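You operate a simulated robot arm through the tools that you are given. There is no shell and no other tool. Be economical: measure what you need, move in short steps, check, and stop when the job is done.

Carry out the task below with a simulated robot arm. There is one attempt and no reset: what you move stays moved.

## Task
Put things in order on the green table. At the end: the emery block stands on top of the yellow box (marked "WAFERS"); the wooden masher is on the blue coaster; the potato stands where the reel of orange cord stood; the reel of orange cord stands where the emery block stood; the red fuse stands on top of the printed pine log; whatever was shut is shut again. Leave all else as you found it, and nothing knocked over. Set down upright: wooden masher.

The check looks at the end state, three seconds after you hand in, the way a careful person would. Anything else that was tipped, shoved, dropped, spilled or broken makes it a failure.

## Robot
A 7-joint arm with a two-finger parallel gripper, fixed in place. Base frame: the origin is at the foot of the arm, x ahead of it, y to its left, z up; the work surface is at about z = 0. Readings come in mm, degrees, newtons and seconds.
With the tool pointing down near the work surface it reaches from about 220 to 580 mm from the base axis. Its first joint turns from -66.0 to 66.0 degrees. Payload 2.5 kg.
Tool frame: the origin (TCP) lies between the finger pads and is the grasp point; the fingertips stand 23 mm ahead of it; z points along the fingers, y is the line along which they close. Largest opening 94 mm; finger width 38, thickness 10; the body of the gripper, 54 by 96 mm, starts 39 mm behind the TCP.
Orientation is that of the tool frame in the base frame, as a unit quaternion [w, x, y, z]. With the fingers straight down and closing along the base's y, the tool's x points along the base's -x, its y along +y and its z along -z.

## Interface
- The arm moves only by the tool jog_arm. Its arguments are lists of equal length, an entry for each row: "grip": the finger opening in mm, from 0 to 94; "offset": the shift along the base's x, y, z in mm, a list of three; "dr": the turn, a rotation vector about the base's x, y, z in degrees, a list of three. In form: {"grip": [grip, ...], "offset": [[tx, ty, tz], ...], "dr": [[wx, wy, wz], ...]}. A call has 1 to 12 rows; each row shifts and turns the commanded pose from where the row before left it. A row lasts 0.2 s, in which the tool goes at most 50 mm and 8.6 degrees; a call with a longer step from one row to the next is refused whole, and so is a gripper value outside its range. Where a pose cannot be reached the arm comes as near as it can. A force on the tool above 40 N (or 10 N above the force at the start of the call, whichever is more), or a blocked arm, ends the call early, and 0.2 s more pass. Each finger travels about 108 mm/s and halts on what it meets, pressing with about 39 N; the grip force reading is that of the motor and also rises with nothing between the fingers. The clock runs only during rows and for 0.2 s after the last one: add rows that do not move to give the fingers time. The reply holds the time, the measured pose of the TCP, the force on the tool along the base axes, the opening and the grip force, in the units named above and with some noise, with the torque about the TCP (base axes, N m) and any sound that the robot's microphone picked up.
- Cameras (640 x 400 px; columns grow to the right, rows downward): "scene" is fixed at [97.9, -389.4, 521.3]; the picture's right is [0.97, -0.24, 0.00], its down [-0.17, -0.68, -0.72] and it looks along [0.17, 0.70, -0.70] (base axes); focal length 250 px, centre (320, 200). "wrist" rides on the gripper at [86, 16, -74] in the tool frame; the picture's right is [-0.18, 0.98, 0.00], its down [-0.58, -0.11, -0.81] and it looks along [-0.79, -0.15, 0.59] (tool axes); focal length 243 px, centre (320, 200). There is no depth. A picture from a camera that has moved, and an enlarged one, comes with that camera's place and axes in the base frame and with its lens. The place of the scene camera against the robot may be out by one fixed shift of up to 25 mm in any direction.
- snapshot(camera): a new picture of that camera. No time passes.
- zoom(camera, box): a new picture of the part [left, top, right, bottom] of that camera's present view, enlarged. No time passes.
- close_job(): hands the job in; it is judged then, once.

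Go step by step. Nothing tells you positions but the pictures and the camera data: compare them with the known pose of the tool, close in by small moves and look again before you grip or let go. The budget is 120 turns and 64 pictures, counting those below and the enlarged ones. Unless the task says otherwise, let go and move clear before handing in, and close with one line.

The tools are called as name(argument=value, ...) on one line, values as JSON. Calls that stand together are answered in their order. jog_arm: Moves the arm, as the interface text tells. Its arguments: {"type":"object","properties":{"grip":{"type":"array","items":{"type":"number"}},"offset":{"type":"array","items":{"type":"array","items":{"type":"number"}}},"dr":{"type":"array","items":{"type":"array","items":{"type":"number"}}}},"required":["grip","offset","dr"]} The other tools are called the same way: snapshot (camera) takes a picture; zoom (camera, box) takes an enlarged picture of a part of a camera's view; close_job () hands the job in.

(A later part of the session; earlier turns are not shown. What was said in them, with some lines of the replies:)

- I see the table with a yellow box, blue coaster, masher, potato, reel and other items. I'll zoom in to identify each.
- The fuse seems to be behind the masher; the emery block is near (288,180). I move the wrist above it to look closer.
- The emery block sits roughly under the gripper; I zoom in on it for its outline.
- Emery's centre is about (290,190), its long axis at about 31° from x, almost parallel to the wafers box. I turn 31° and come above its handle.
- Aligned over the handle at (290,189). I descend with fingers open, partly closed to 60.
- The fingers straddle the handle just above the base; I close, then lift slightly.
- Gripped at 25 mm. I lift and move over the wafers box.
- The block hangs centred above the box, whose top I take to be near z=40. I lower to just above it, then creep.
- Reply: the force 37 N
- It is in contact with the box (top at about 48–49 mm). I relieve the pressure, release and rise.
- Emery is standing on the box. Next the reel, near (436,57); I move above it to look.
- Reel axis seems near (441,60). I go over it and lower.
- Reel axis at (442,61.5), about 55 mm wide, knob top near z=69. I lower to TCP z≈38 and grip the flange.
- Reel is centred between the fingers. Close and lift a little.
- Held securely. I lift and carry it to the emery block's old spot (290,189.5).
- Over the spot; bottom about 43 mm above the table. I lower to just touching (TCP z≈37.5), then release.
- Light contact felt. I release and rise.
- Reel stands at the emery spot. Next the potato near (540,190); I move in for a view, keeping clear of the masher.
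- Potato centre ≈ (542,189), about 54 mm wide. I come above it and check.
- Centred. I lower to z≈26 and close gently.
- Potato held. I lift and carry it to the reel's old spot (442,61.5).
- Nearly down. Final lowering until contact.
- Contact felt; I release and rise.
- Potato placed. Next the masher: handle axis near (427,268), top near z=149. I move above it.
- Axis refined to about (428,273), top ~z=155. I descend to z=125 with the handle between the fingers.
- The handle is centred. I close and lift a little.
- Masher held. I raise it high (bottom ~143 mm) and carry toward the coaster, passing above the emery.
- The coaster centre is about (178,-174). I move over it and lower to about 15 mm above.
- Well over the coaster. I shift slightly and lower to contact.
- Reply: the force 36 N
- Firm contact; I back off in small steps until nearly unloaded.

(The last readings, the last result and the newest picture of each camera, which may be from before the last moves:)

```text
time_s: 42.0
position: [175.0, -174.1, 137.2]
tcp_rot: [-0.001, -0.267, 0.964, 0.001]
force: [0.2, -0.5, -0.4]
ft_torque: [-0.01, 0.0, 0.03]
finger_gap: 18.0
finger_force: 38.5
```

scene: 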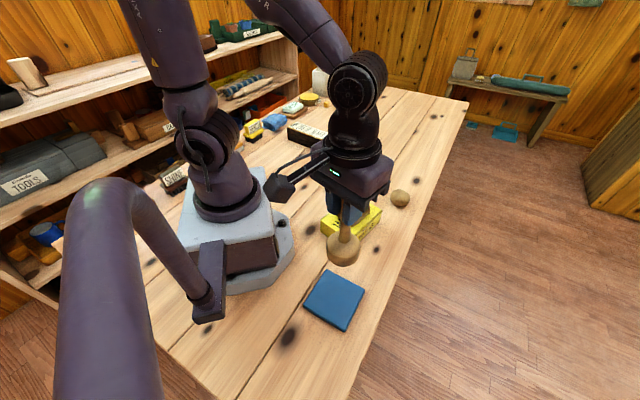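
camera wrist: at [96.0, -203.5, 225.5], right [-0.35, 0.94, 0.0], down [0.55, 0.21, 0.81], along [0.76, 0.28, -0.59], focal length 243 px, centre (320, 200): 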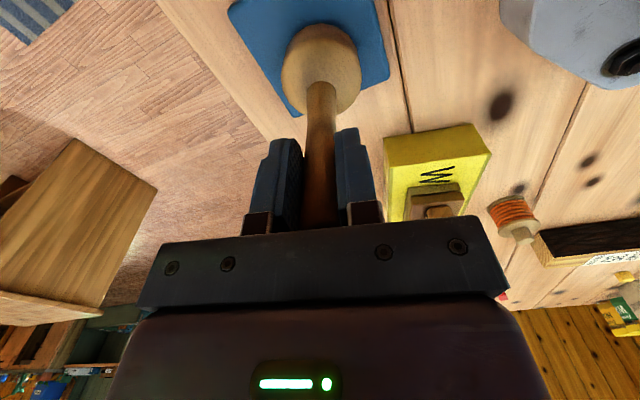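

jog_arm(grip=[8, 8, 30, 50, 60, 60, 60, 60], offset=[[0, 0, -0.5], [0, 0, 0], [0, 0, 0], [0, 0, 0], [0, 0, 0], [0, 0, 25], [0, 0, 40], [0, 0, 40]], dr=[[0, 0, 0], [0, 0, 0], [0, 0, 0], [0, 0, 0], [0, 0, 0], [0, 0, 0], [0, 0, 0], [0, 0, 0]])

zoom(camera="scene", box=[230, 170, 450, 350])

```text
time_s: 43.8
position: [174.8, -175.2, 243.0]
tcp_rot: [0.0, -0.267, 0.964, 0.0]
force: [-0.3, 0.3, 0.3]
ft_torque: [0.02, 0.0, -0.02]
finger_gap: 60.2
finger_force: 0.0
```

```text
2.22 times, centred on (340, 260) of scene
camera zoom: at [98.0, -389.4, 521.3], right [0.97, -0.24, 0.0], down [-0.17, -0.68, -0.72], along [0.17, 0.7, -0.7], focal length 557 px, centre (276, 67)
```

zoom: 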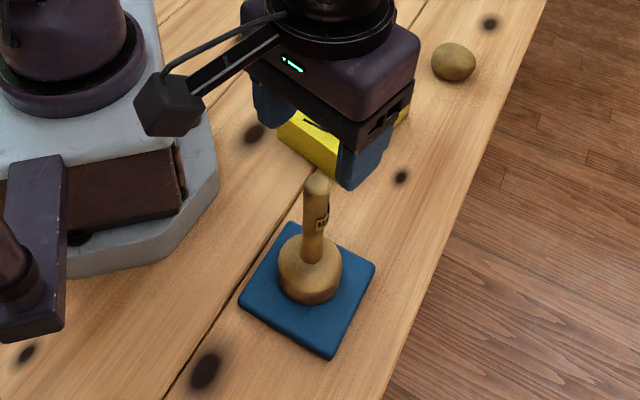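

Masher stands on the coaster. I return high over the table toward the fuse.

jog_arm(grip=[60, 60, 60, 60, 60, 60, 60, 60, 60, 60, 60, 60], offset=[[0, 0, 30], [21, 37, 0], [21, 37, 0], [21, 37, 0], [21, 37, 0], [21, 37, 0], [21, 37, 0], [21, 37, 0], [21, 37, 0], [21, 37, 0], [21, 37, 0], [20, 36, -30]], dr=[[0, 0, 0], [0, 0, 0], [0, 0, 0], [0, 0, 0], [0, 0, 0], [0, 0, 0], [0, 0, 0], [0, 0, 0], [0, 0, 0], [0, 0, 0], [0, 0, 0], [0, 0, 0]])

snapshot(camera="wrist")

zoom(camera="scene", box=[270, 70, 430, 190])

```text
refused: row 12 steps farther than a row can; nothing moved
```

```text
22 pictures are left
camera wrist: at [92.4, -205.9, 317.9], right [-0.35, 0.94, 0.0], down [0.55, 0.21, 0.81], along [0.76, 0.28, -0.59], focal length 243 px, centre (320, 200)
```

wrist: 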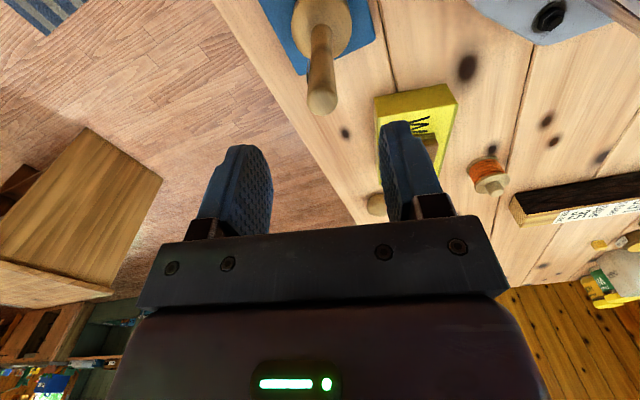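

```text
3.33 times, centred on (350, 130) of scene
camera zoom: at [98.0, -389.4, 521.3], right [0.97, -0.24, 0.0], down [-0.17, -0.68, -0.72], along [0.17, 0.7, -0.7], focal length 835 px, centre (220, 433)
```

zoom: 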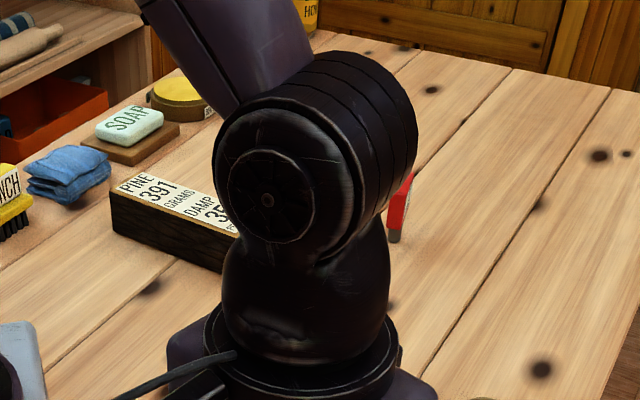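

The last row was too long; I resend the route with a shorter one. The fuse is visible standing behind.

jog_arm(grip=[60, 60, 60, 60, 60, 60, 60, 60, 60, 60, 60, 60], offset=[[0, 0, 30], [21, 37, 0], [21, 37, 0], [21, 37, 0], [21, 37, 0], [21, 37, 0], [21, 37, 0], [21, 37, 0], [21, 37, 0], [21, 37, 0], [21, 37, 0], [10, 20, -40]], dr=[[0, 0, 0], [0, 0, 0], [0, 0, 0], [0, 0, 0], [0, 0, 0], [0, 0, 0], [0, 0, 0], [0, 0, 0], [0, 0, 0], [0, 0, 0], [0, 0, 0], [0, 0, 0]])

snapshot(camera="wrist")

zoom(camera="scene", box=[270, 70, 430, 190])

```text
time_s: 46.4
position: [394.8, 216.1, 234.8]
tcp_rot: [0.0, -0.267, 0.964, 0.0]
force: [-0.3, 0.7, -0.1]
ft_torque: [-0.01, -0.02, -0.03]
finger_gap: 60.0
finger_force: 0.0
```

```text
20 pictures are left
camera wrist: at [312.4, 185.2, 307.6], right [-0.35, 0.94, 0.0], down [0.55, 0.21, 0.81], along [0.76, 0.28, -0.59], focal length 243 px, centre (320, 200)
```

wrist: 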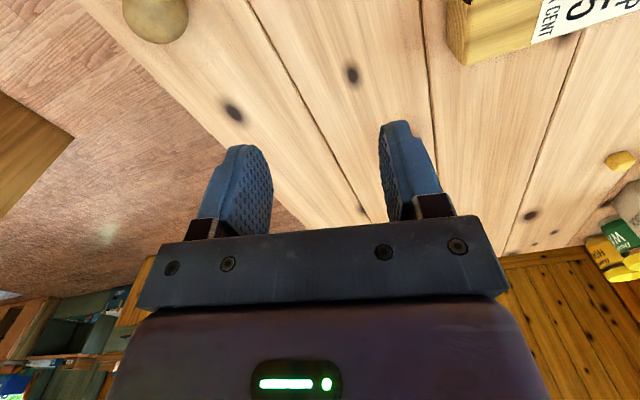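

```text
3.33 times, centred on (350, 130) of scene
camera zoom: at [97.9, -389.4, 521.3], right [0.97, -0.24, 0.0], down [-0.17, -0.68, -0.72], along [0.17, 0.7, -0.7], focal length 835 px, centre (220, 433)
```

zoom: 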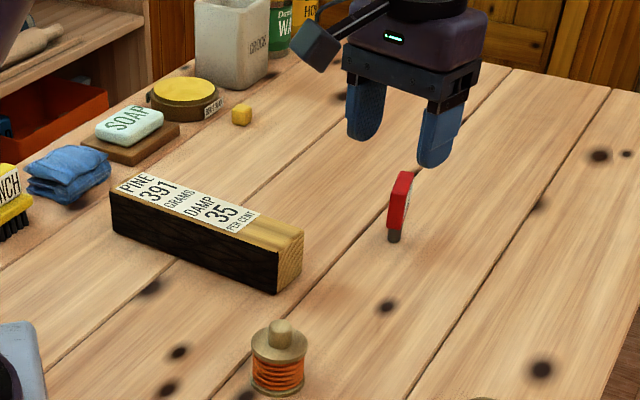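

The fuse stands near (495,395), beyond straight-down reach, so I'll approach tilted. First a closer wrist view.

jog_arm(grip=[60, 60, 60, 60], offset=[[7, 35, -10], [7, 35, -15], [6, 34, -15], [0, 0, 0]], dr=[[0, 0, 3], [0, 0, 3], [0, 0, 2], [0, 0, 0]])

snapshot(camera="wrist")

```text
time_s: 47.4
position: [415.4, 318.4, 191.9]
tcp_rot: [0.0, -0.333, 0.943, 0.0]
force: [0.0, -1.0, -0.1]
ft_torque: [0.04, -0.01, 0.01]
finger_gap: 60.2
finger_force: 0.0
```

```text
18 pictures are left
camera wrist: at [337.4, 276.7, 267.2], right [-0.48, 0.88, 0.0], down [0.52, 0.28, 0.81], along [0.71, 0.38, -0.59], focal length 243 px, centre (320, 200)
```

wrist: 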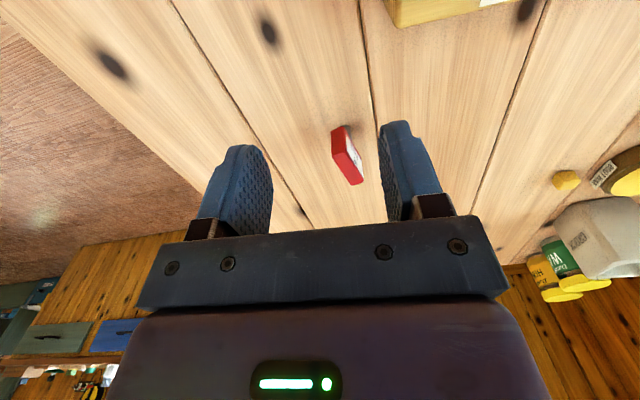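

zoom(camera="wrist", box=[280, 100, 400, 200])

```text
4.00 times, centred on (340, 150) of wrist
camera zoom: at [337.4, 276.7, 267.2], right [-0.48, 0.88, 0.0], down [0.52, 0.28, 0.81], along [0.71, 0.38, -0.59], focal length 970 px, centre (240, 400)
```

zoom: 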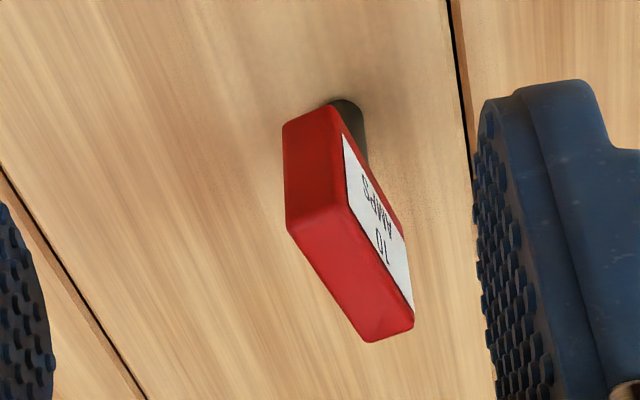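

The fuse is a ~16 mm thick block on a stem, centre ≈(497,400), top z≈78, its long axis near 58°. I yaw to 58° and tilt the tool 35° outward.

jog_arm(grip=[60, 60, 60, 60, 60, 60, 60, 60, 60], offset=[[0, 0, 0], [0, 0, 0], [0, 0, 0], [0, 0, 0], [0, 0, 0], [0, 0, 0], [0, 0, 0], [0, 0, 0], [0, 0, 0]], dr=[[0, 0, 6.33], [0, 0, 6.33], [0, 0, 6.34], [5.94, -3.71, 0], [5.94, -3.71, 0], [5.94, -3.71, 0], [5.94, -3.71, 0], [5.94, -3.71, 0], [0, 0, 0]])

jog_arm(grip=[60, 60, 60, 60], offset=[[20, 15, -10], [20, 15, -10], [16, 12, -16], [0, 0, 0]], dr=[[0, 0, 0], [0, 0, 0], [0, 0, 0], [0, 0, 0]])

snapshot(camera="wrist")

zoom(camera="scene", box=[290, 60, 450, 180])

```text
time_s: 49.4
position: [414.8, 319.0, 194.2]
tcp_rot: [0.265, -0.461, 0.835, 0.146]
force: [0.2, 0.5, 0.3]
ft_torque: [0.02, 0.02, 0.0]
finger_gap: 59.8
finger_force: 0.0
```

```text
time_s: 50.4
position: [470.3, 361.0, 156.7]
tcp_rot: [0.263, -0.463, 0.834, 0.146]
force: [1.0, -0.4, -0.5]
ft_torque: [-0.01, 0.0, -0.03]
finger_gap: 60.1
finger_force: 0.1
```

```text
16 pictures are left
camera wrist: at [396.9, 273.3, 168.7], right [-0.75, 0.65, 0.11], down [0.1, -0.05, 0.99], along [0.65, 0.76, -0.03], focal length 243 px, centre (320, 200)
```

wrist: 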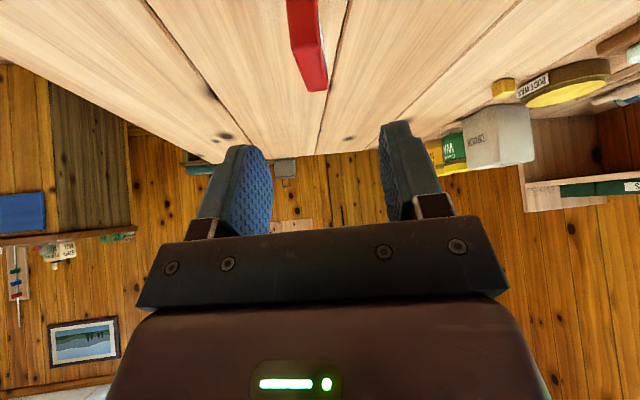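

```text
3.33 times, centred on (370, 120) of scene
camera zoom: at [98.0, -389.3, 521.3], right [0.97, -0.24, 0.0], down [-0.17, -0.68, -0.72], along [0.17, 0.7, -0.7], focal length 835 px, centre (153, 467)
```

zoom: 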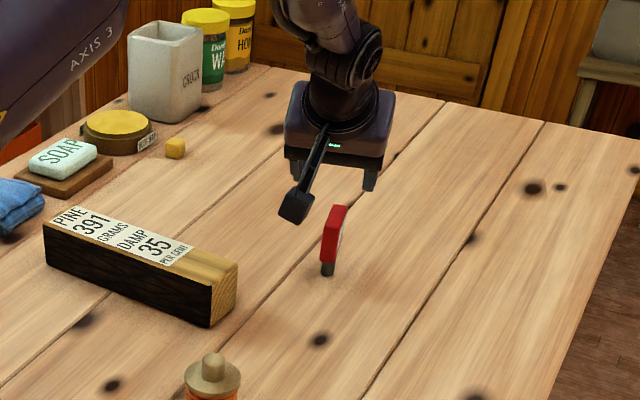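

Tilted pose reached. I line up at standoff, then slide along the tool axis partway and check.

jog_arm(grip=[60, 60, 60, 60, 60], offset=[[2, -2, -15], [0, 0, -15], [8, 13, -22], [8, 13, -22], [0, 0, 0]], dr=[[0, 0, 0], [0, 0, 0], [0, 0, 0], [0, 0, 0], [0, 0, 0]])

snapshot(camera="wrist")

```text
time_s: 51.6
position: [489.1, 386.1, 82.5]
tcp_rot: [0.263, -0.462, 0.834, 0.145]
force: [0.1, 0.8, 0.1]
ft_torque: [-0.02, 0.0, 0.02]
finger_gap: 60.1
finger_force: 0.1
```

```text
14 pictures are left
camera wrist: at [415.0, 297.6, 94.3], right [-0.75, 0.65, 0.11], down [0.1, -0.05, 0.99], along [0.65, 0.76, -0.03], focal length 243 px, centre (320, 200)
```

wrist: 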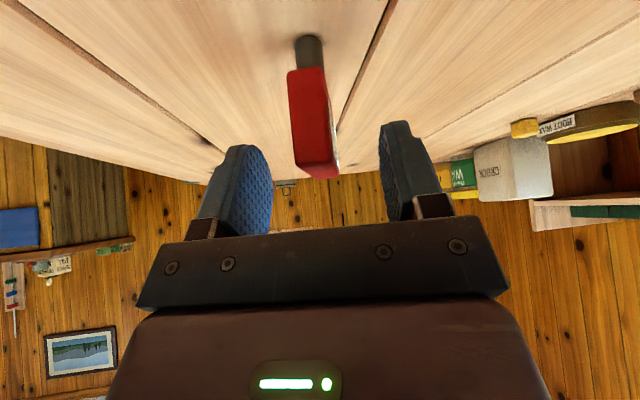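

Fuse is between the fingers' planes. Final slide to the grip point and close.

jog_arm(grip=[60, 60, 60, 45, 30, 15, 8, 8], offset=[[5.5, 6, -12], [4.2, 6, -10], [0, 0, 0], [0, 0, 0], [0, 0, 0], [0, 0, 0], [0, 0, 0], [0, 0, 0]], dr=[[0, 0, 0], [0, 0, 0], [0, 0, 0], [0, 0, 0], [0, 0, 0], [0, 0, 0], [0, 0, 0], [0, 0, 0]])

snapshot(camera="wrist")

```text
time_s: 53.4
position: [498.0, 396.9, 61.8]
tcp_rot: [0.263, -0.463, 0.834, 0.146]
force: [0.8, 0.0, -0.6]
ft_torque: [-0.02, -0.01, 0.01]
finger_gap: 17.1
finger_force: 39.1
```

```text
13 pictures are left
camera wrist: at [424.2, 309.3, 72.8], right [-0.75, 0.65, 0.11], down [0.1, -0.05, 0.99], along [0.65, 0.76, -0.03], focal length 243 px, centre (320, 200)
```

wrist: 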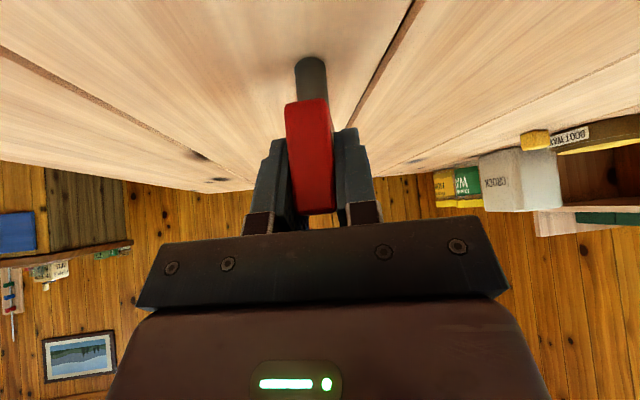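

Fuse gripped (17 mm). I lift and carry it at constant orientation to above the log's top, near (300,393).

jog_arm(grip=[8, 8, 8, 8, 8, 8, 8, 8, 8, 8, 8], offset=[[0, 0, 10], [0, 0, 25], [0, 0, 30], [0, 0, 25], [-33, -0.5, 0], [-33, -0.5, 0], [-33, -0.5, 0], [-33, -0.5, 0], [-33, -1, 0], [-33, -1, 0], [0, 0, 0]], dr=[[0, 0, 0], [0, 0, 0], [0, 0, 0], [0, 0, 0], [0, 0, 0], [0, 0, 0], [0, 0, 0], [0, 0, 0], [0, 0, 0], [0, 0, 0], [0, 0, 0]])

snapshot(camera="wrist")

zoom(camera="scene", box=[260, 60, 400, 180])

```text
time_s: 55.8
position: [300.5, 394.2, 152.1]
tcp_rot: [0.263, -0.462, 0.834, 0.145]
force: [0.5, -0.3, -0.3]
ft_torque: [-0.01, -0.03, 0.01]
finger_gap: 17.2
finger_force: 38.9
```

```text
12 pictures are left
camera wrist: at [226.5, 304.8, 163.1], right [-0.75, 0.65, 0.11], down [0.1, -0.05, 0.99], along [0.65, 0.76, -0.03], focal length 243 px, centre (320, 200)
```

wrist: 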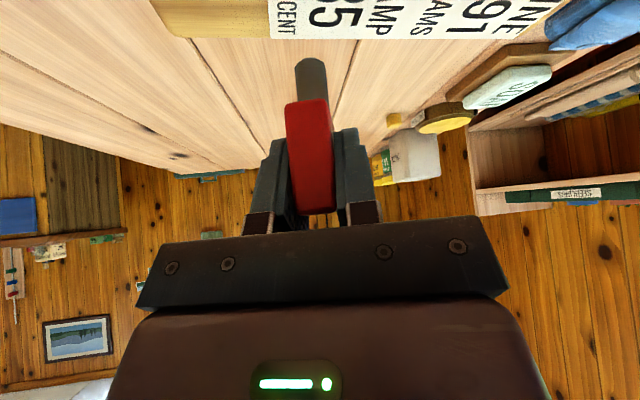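

```text
3.33 times, centred on (330, 120) of scene
camera zoom: at [97.9, -389.3, 521.3], right [0.97, -0.24, 0.0], down [-0.17, -0.68, -0.72], along [0.17, 0.7, -0.7], focal length 835 px, centre (287, 467)
```

zoom: 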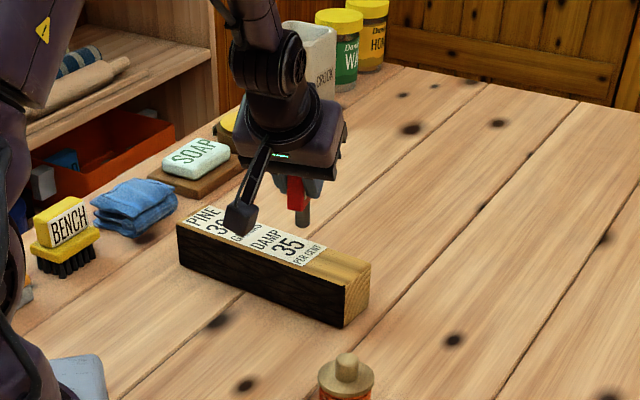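

The stem is roughly above the log's mid-width. I lower to ~14 mm above and look closely.

jog_arm(grip=[8, 8, 8], offset=[[0, 0, -15], [0, 0, -10], [0, 0, 0]], dr=[[0, 0, 0], [0, 0, 0], [0, 0, 0]])

zoom(camera="scene", box=[290, 95, 360, 155])

zoom(camera="wrist", box=[200, 0, 440, 150])

```text
time_s: 56.6
position: [301.6, 392.0, 126.2]
tcp_rot: [0.263, -0.463, 0.834, 0.146]
force: [-0.5, 1.0, -0.2]
ft_torque: [-0.01, -0.02, 0.01]
finger_gap: 17.5
finger_force: 38.4
```

```text
6.67 times, centred on (325, 125) of scene
camera zoom: at [98.0, -389.3, 521.3], right [0.97, -0.24, 0.0], down [-0.17, -0.68, -0.72], along [0.17, 0.7, -0.7], focal length 1670 px, centre (287, 700)
```

zoom: 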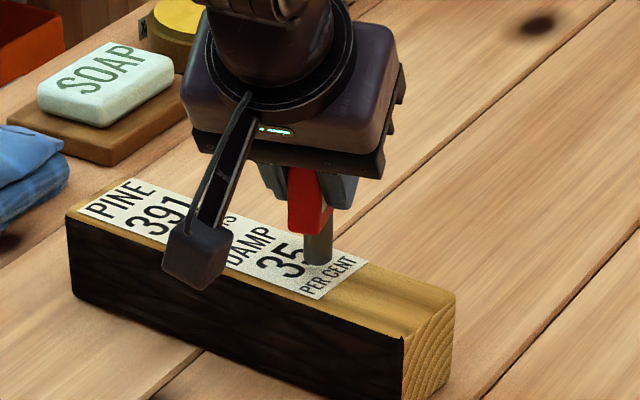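

```text
2.67 times, centred on (320, 75) of wrist
camera zoom: at [226.7, 304.7, 137.5], right [-0.75, 0.65, 0.11], down [0.1, -0.05, 0.99], along [0.65, 0.76, -0.03], focal length 647 px, centre (320, 533)
```

zoom: 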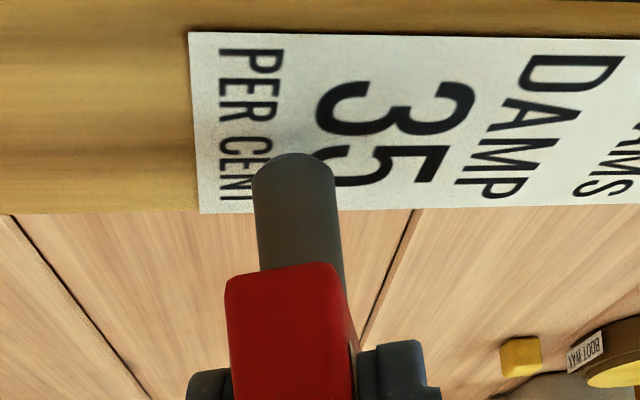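

The stem is over the middle of the log's width. I lower in small steps to contact.

jog_arm(grip=[8, 8, 8, 8], offset=[[-1.5, -1.5, -4], [0, 0, -3], [0, 0, -2], [0, 0, 0]], dr=[[0, 0, 0], [0, 0, 0], [0, 0, 0], [0, 0, 0]])

```text
time_s: 57.6
position: [300.0, 392.7, 119.4]
tcp_rot: [0.266, -0.462, 0.833, 0.147]
force: [-5.0, -8.8, 30.8]
ft_torque: [-0.33, 0.2, 0.01]
finger_gap: 17.5
finger_force: 39.0
```

Contact at about z=119. I relieve the load step by step.

jog_arm(grip=[8, 8], offset=[[0, 0, 1], [0, 0, 0]], dr=[[0, 0, 0], [0, 0, 0]])

```text
time_s: 58.2
position: [300.0, 393.8, 120.4]
tcp_rot: [0.265, -0.462, 0.833, 0.148]
force: [3.0, 2.9, 22.7]
ft_torque: [0.23, -0.23, 0.04]
finger_gap: 17.3
finger_force: 39.4
```

jog_arm(grip=[8, 8], offset=[[0, 0, 1.3], [0, 0, 0]], dr=[[0, 0, 0], [0, 0, 0]])

zoom(camera="scene", box=[290, 95, 360, 155])

zoom(camera="wrist", box=[200, 0, 440, 240])

```text
time_s: 58.8
position: [298.8, 390.3, 120.1]
tcp_rot: [0.264, -0.463, 0.834, 0.146]
force: [3.6, 4.4, 13.9]
ft_torque: [0.37, -0.25, 0.02]
finger_gap: 17.2
finger_force: 39.5
```

```text
6.67 times, centred on (325, 125) of scene
camera zoom: at [97.9, -389.4, 521.3], right [0.97, -0.24, 0.0], down [-0.17, -0.68, -0.72], along [0.17, 0.7, -0.7], focal length 1670 px, centre (287, 700)
```

zoom: 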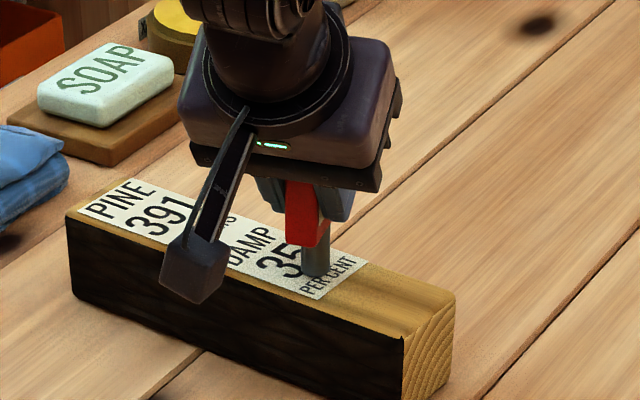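

```text
1.67 times, centred on (320, 120) of wrist
camera zoom: at [225.0, 303.6, 131.1], right [-0.75, 0.65, 0.11], down [0.1, -0.05, 0.99], along [0.65, 0.76, -0.03], focal length 404 px, centre (320, 333)
```

zoom: 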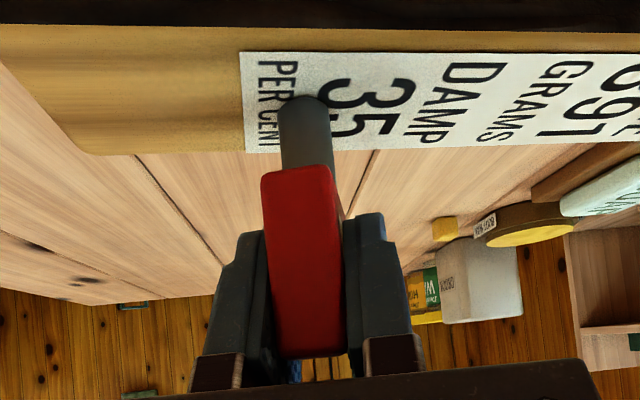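

Still loaded; a bit more relief.

jog_arm(grip=[8, 8], offset=[[0, 0, 1], [0, 0, 0]], dr=[[0, 0, 0], [0, 0, 0]])

```text
time_s: 59.4
position: [298.2, 390.7, 119.8]
tcp_rot: [0.262, -0.463, 0.834, 0.146]
force: [1.6, 2.9, 8.0]
ft_torque: [0.17, -0.11, 0.01]
finger_gap: 17.4
finger_force: 39.1
```

jog_arm(grip=[8, 8], offset=[[0, 0, 0.9], [0, 0, 0]], dr=[[0, 0, 0], [0, 0, 0]])

```text
time_s: 60.0
position: [298.2, 390.5, 119.6]
tcp_rot: [0.262, -0.462, 0.835, 0.145]
force: [0.4, -0.3, -0.8]
ft_torque: [0.02, 0.01, 0.02]
finger_gap: 17.5
finger_force: 39.6
```

Unloaded. I compare the fuse's pose in the grip with the earlier view.

snapshot(camera="wrist")

```text
6 pictures are left
camera wrist: at [224.6, 302.5, 132.1], right [-0.75, 0.65, 0.11], down [0.1, -0.04, 0.99], along [0.65, 0.76, -0.03], focal length 243 px, centre (320, 200)
```

wrist: 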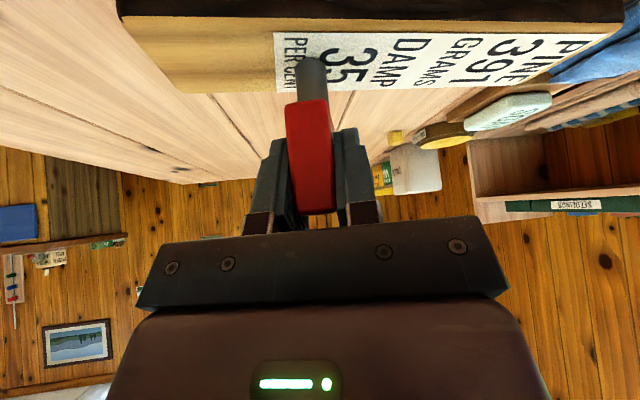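

Unchanged in the grip, so still upright. I let go gently in stages.

jog_arm(grip=[8, 19, 22, 28, 40, 55, 60, 60], offset=[[0, 0, -0.3], [0, 0, 0], [0, 0, 0], [0, 0, 0], [0, 0, 0], [0, 0, 0], [0, 0, 0], [0, 0, 0]], dr=[[0, 0, 0], [0, 0, 0], [0, 0, 0], [0, 0, 0], [0, 0, 0], [0, 0, 0], [0, 0, 0], [0, 0, 0]])

zoom(camera="wrist", box=[200, 0, 440, 240])

```text
time_s: 61.8
position: [298.8, 391.8, 121.4]
tcp_rot: [0.263, -0.463, 0.834, 0.146]
force: [0.2, 0.1, -0.6]
ft_torque: [-0.02, 0.03, -0.01]
finger_gap: 60.0
finger_force: 0.1
```

```text
1.67 times, centred on (320, 120) of wrist
camera zoom: at [225.0, 303.4, 132.5], right [-0.75, 0.65, 0.11], down [0.1, -0.05, 0.99], along [0.65, 0.76, -0.03], focal length 404 px, centre (320, 333)
```

zoom: 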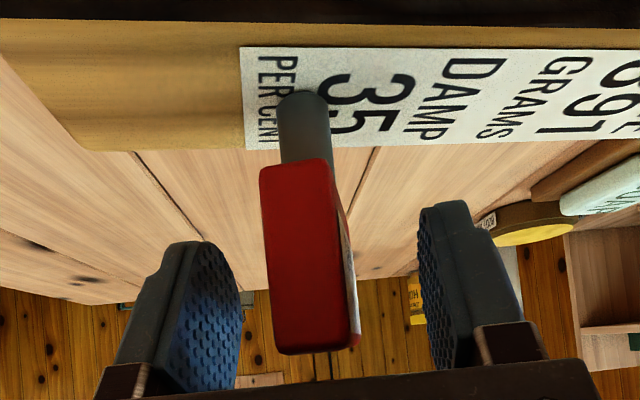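

The fuse stands. I retreat along the tool axis, then up.

jog_arm(grip=[60, 60, 60, 60, 60, 60, 60], offset=[[-3, -5, 8], [-6, -10, 16], [-8, -12, 21], [-8, -12, 21], [0, -10, 30], [0, 0, 30], [0, 0, 0]], dr=[[0, 0, 0], [0, 0, 0], [0, 0, 0], [0, 0, 0], [0, 0, 0], [0, 0, 0], [0, 0, 0]])

snapshot(camera="scene")

zoom(camera="scene", box=[250, 80, 430, 200])

```text
time_s: 63.4
position: [273.3, 342.6, 247.6]
tcp_rot: [0.263, -0.462, 0.834, 0.146]
force: [0.3, -0.1, 0.6]
ft_torque: [0.03, 0.02, 0.03]
finger_gap: 59.6
finger_force: 0.2
```

```text
4 pictures are left
```

scene: 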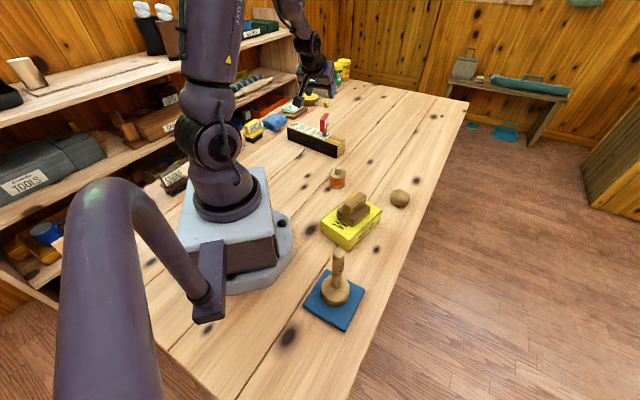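

```text
3.33 times, centred on (340, 140) of scene
camera zoom: at [97.9, -389.4, 521.3], right [0.97, -0.24, 0.0], down [-0.17, -0.68, -0.72], along [0.17, 0.7, -0.7], focal length 835 px, centre (253, 400)
```

zoom: 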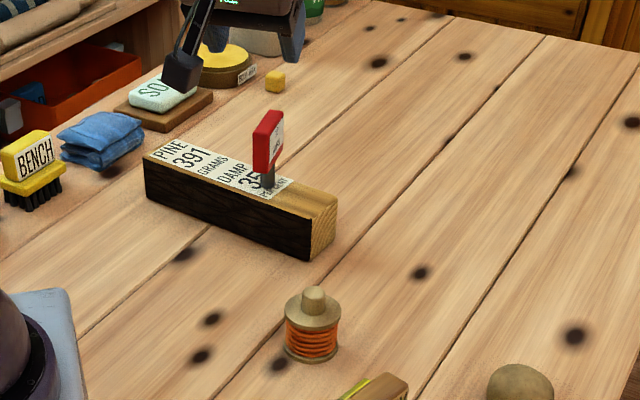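

All items are in place and upright, nothing else has moved, and nothing had to be opened. Handing in.

close_job()

```text
The job is handed in.
```

I handed the job in after a last picture check: emery block on the yellow box, masher upright on the blue coaster, potato on the reel's old spot, reel on the emery block's old spot, red fuse upright on the pine log. I opened nothing and saw nothing else moved or knocked over.
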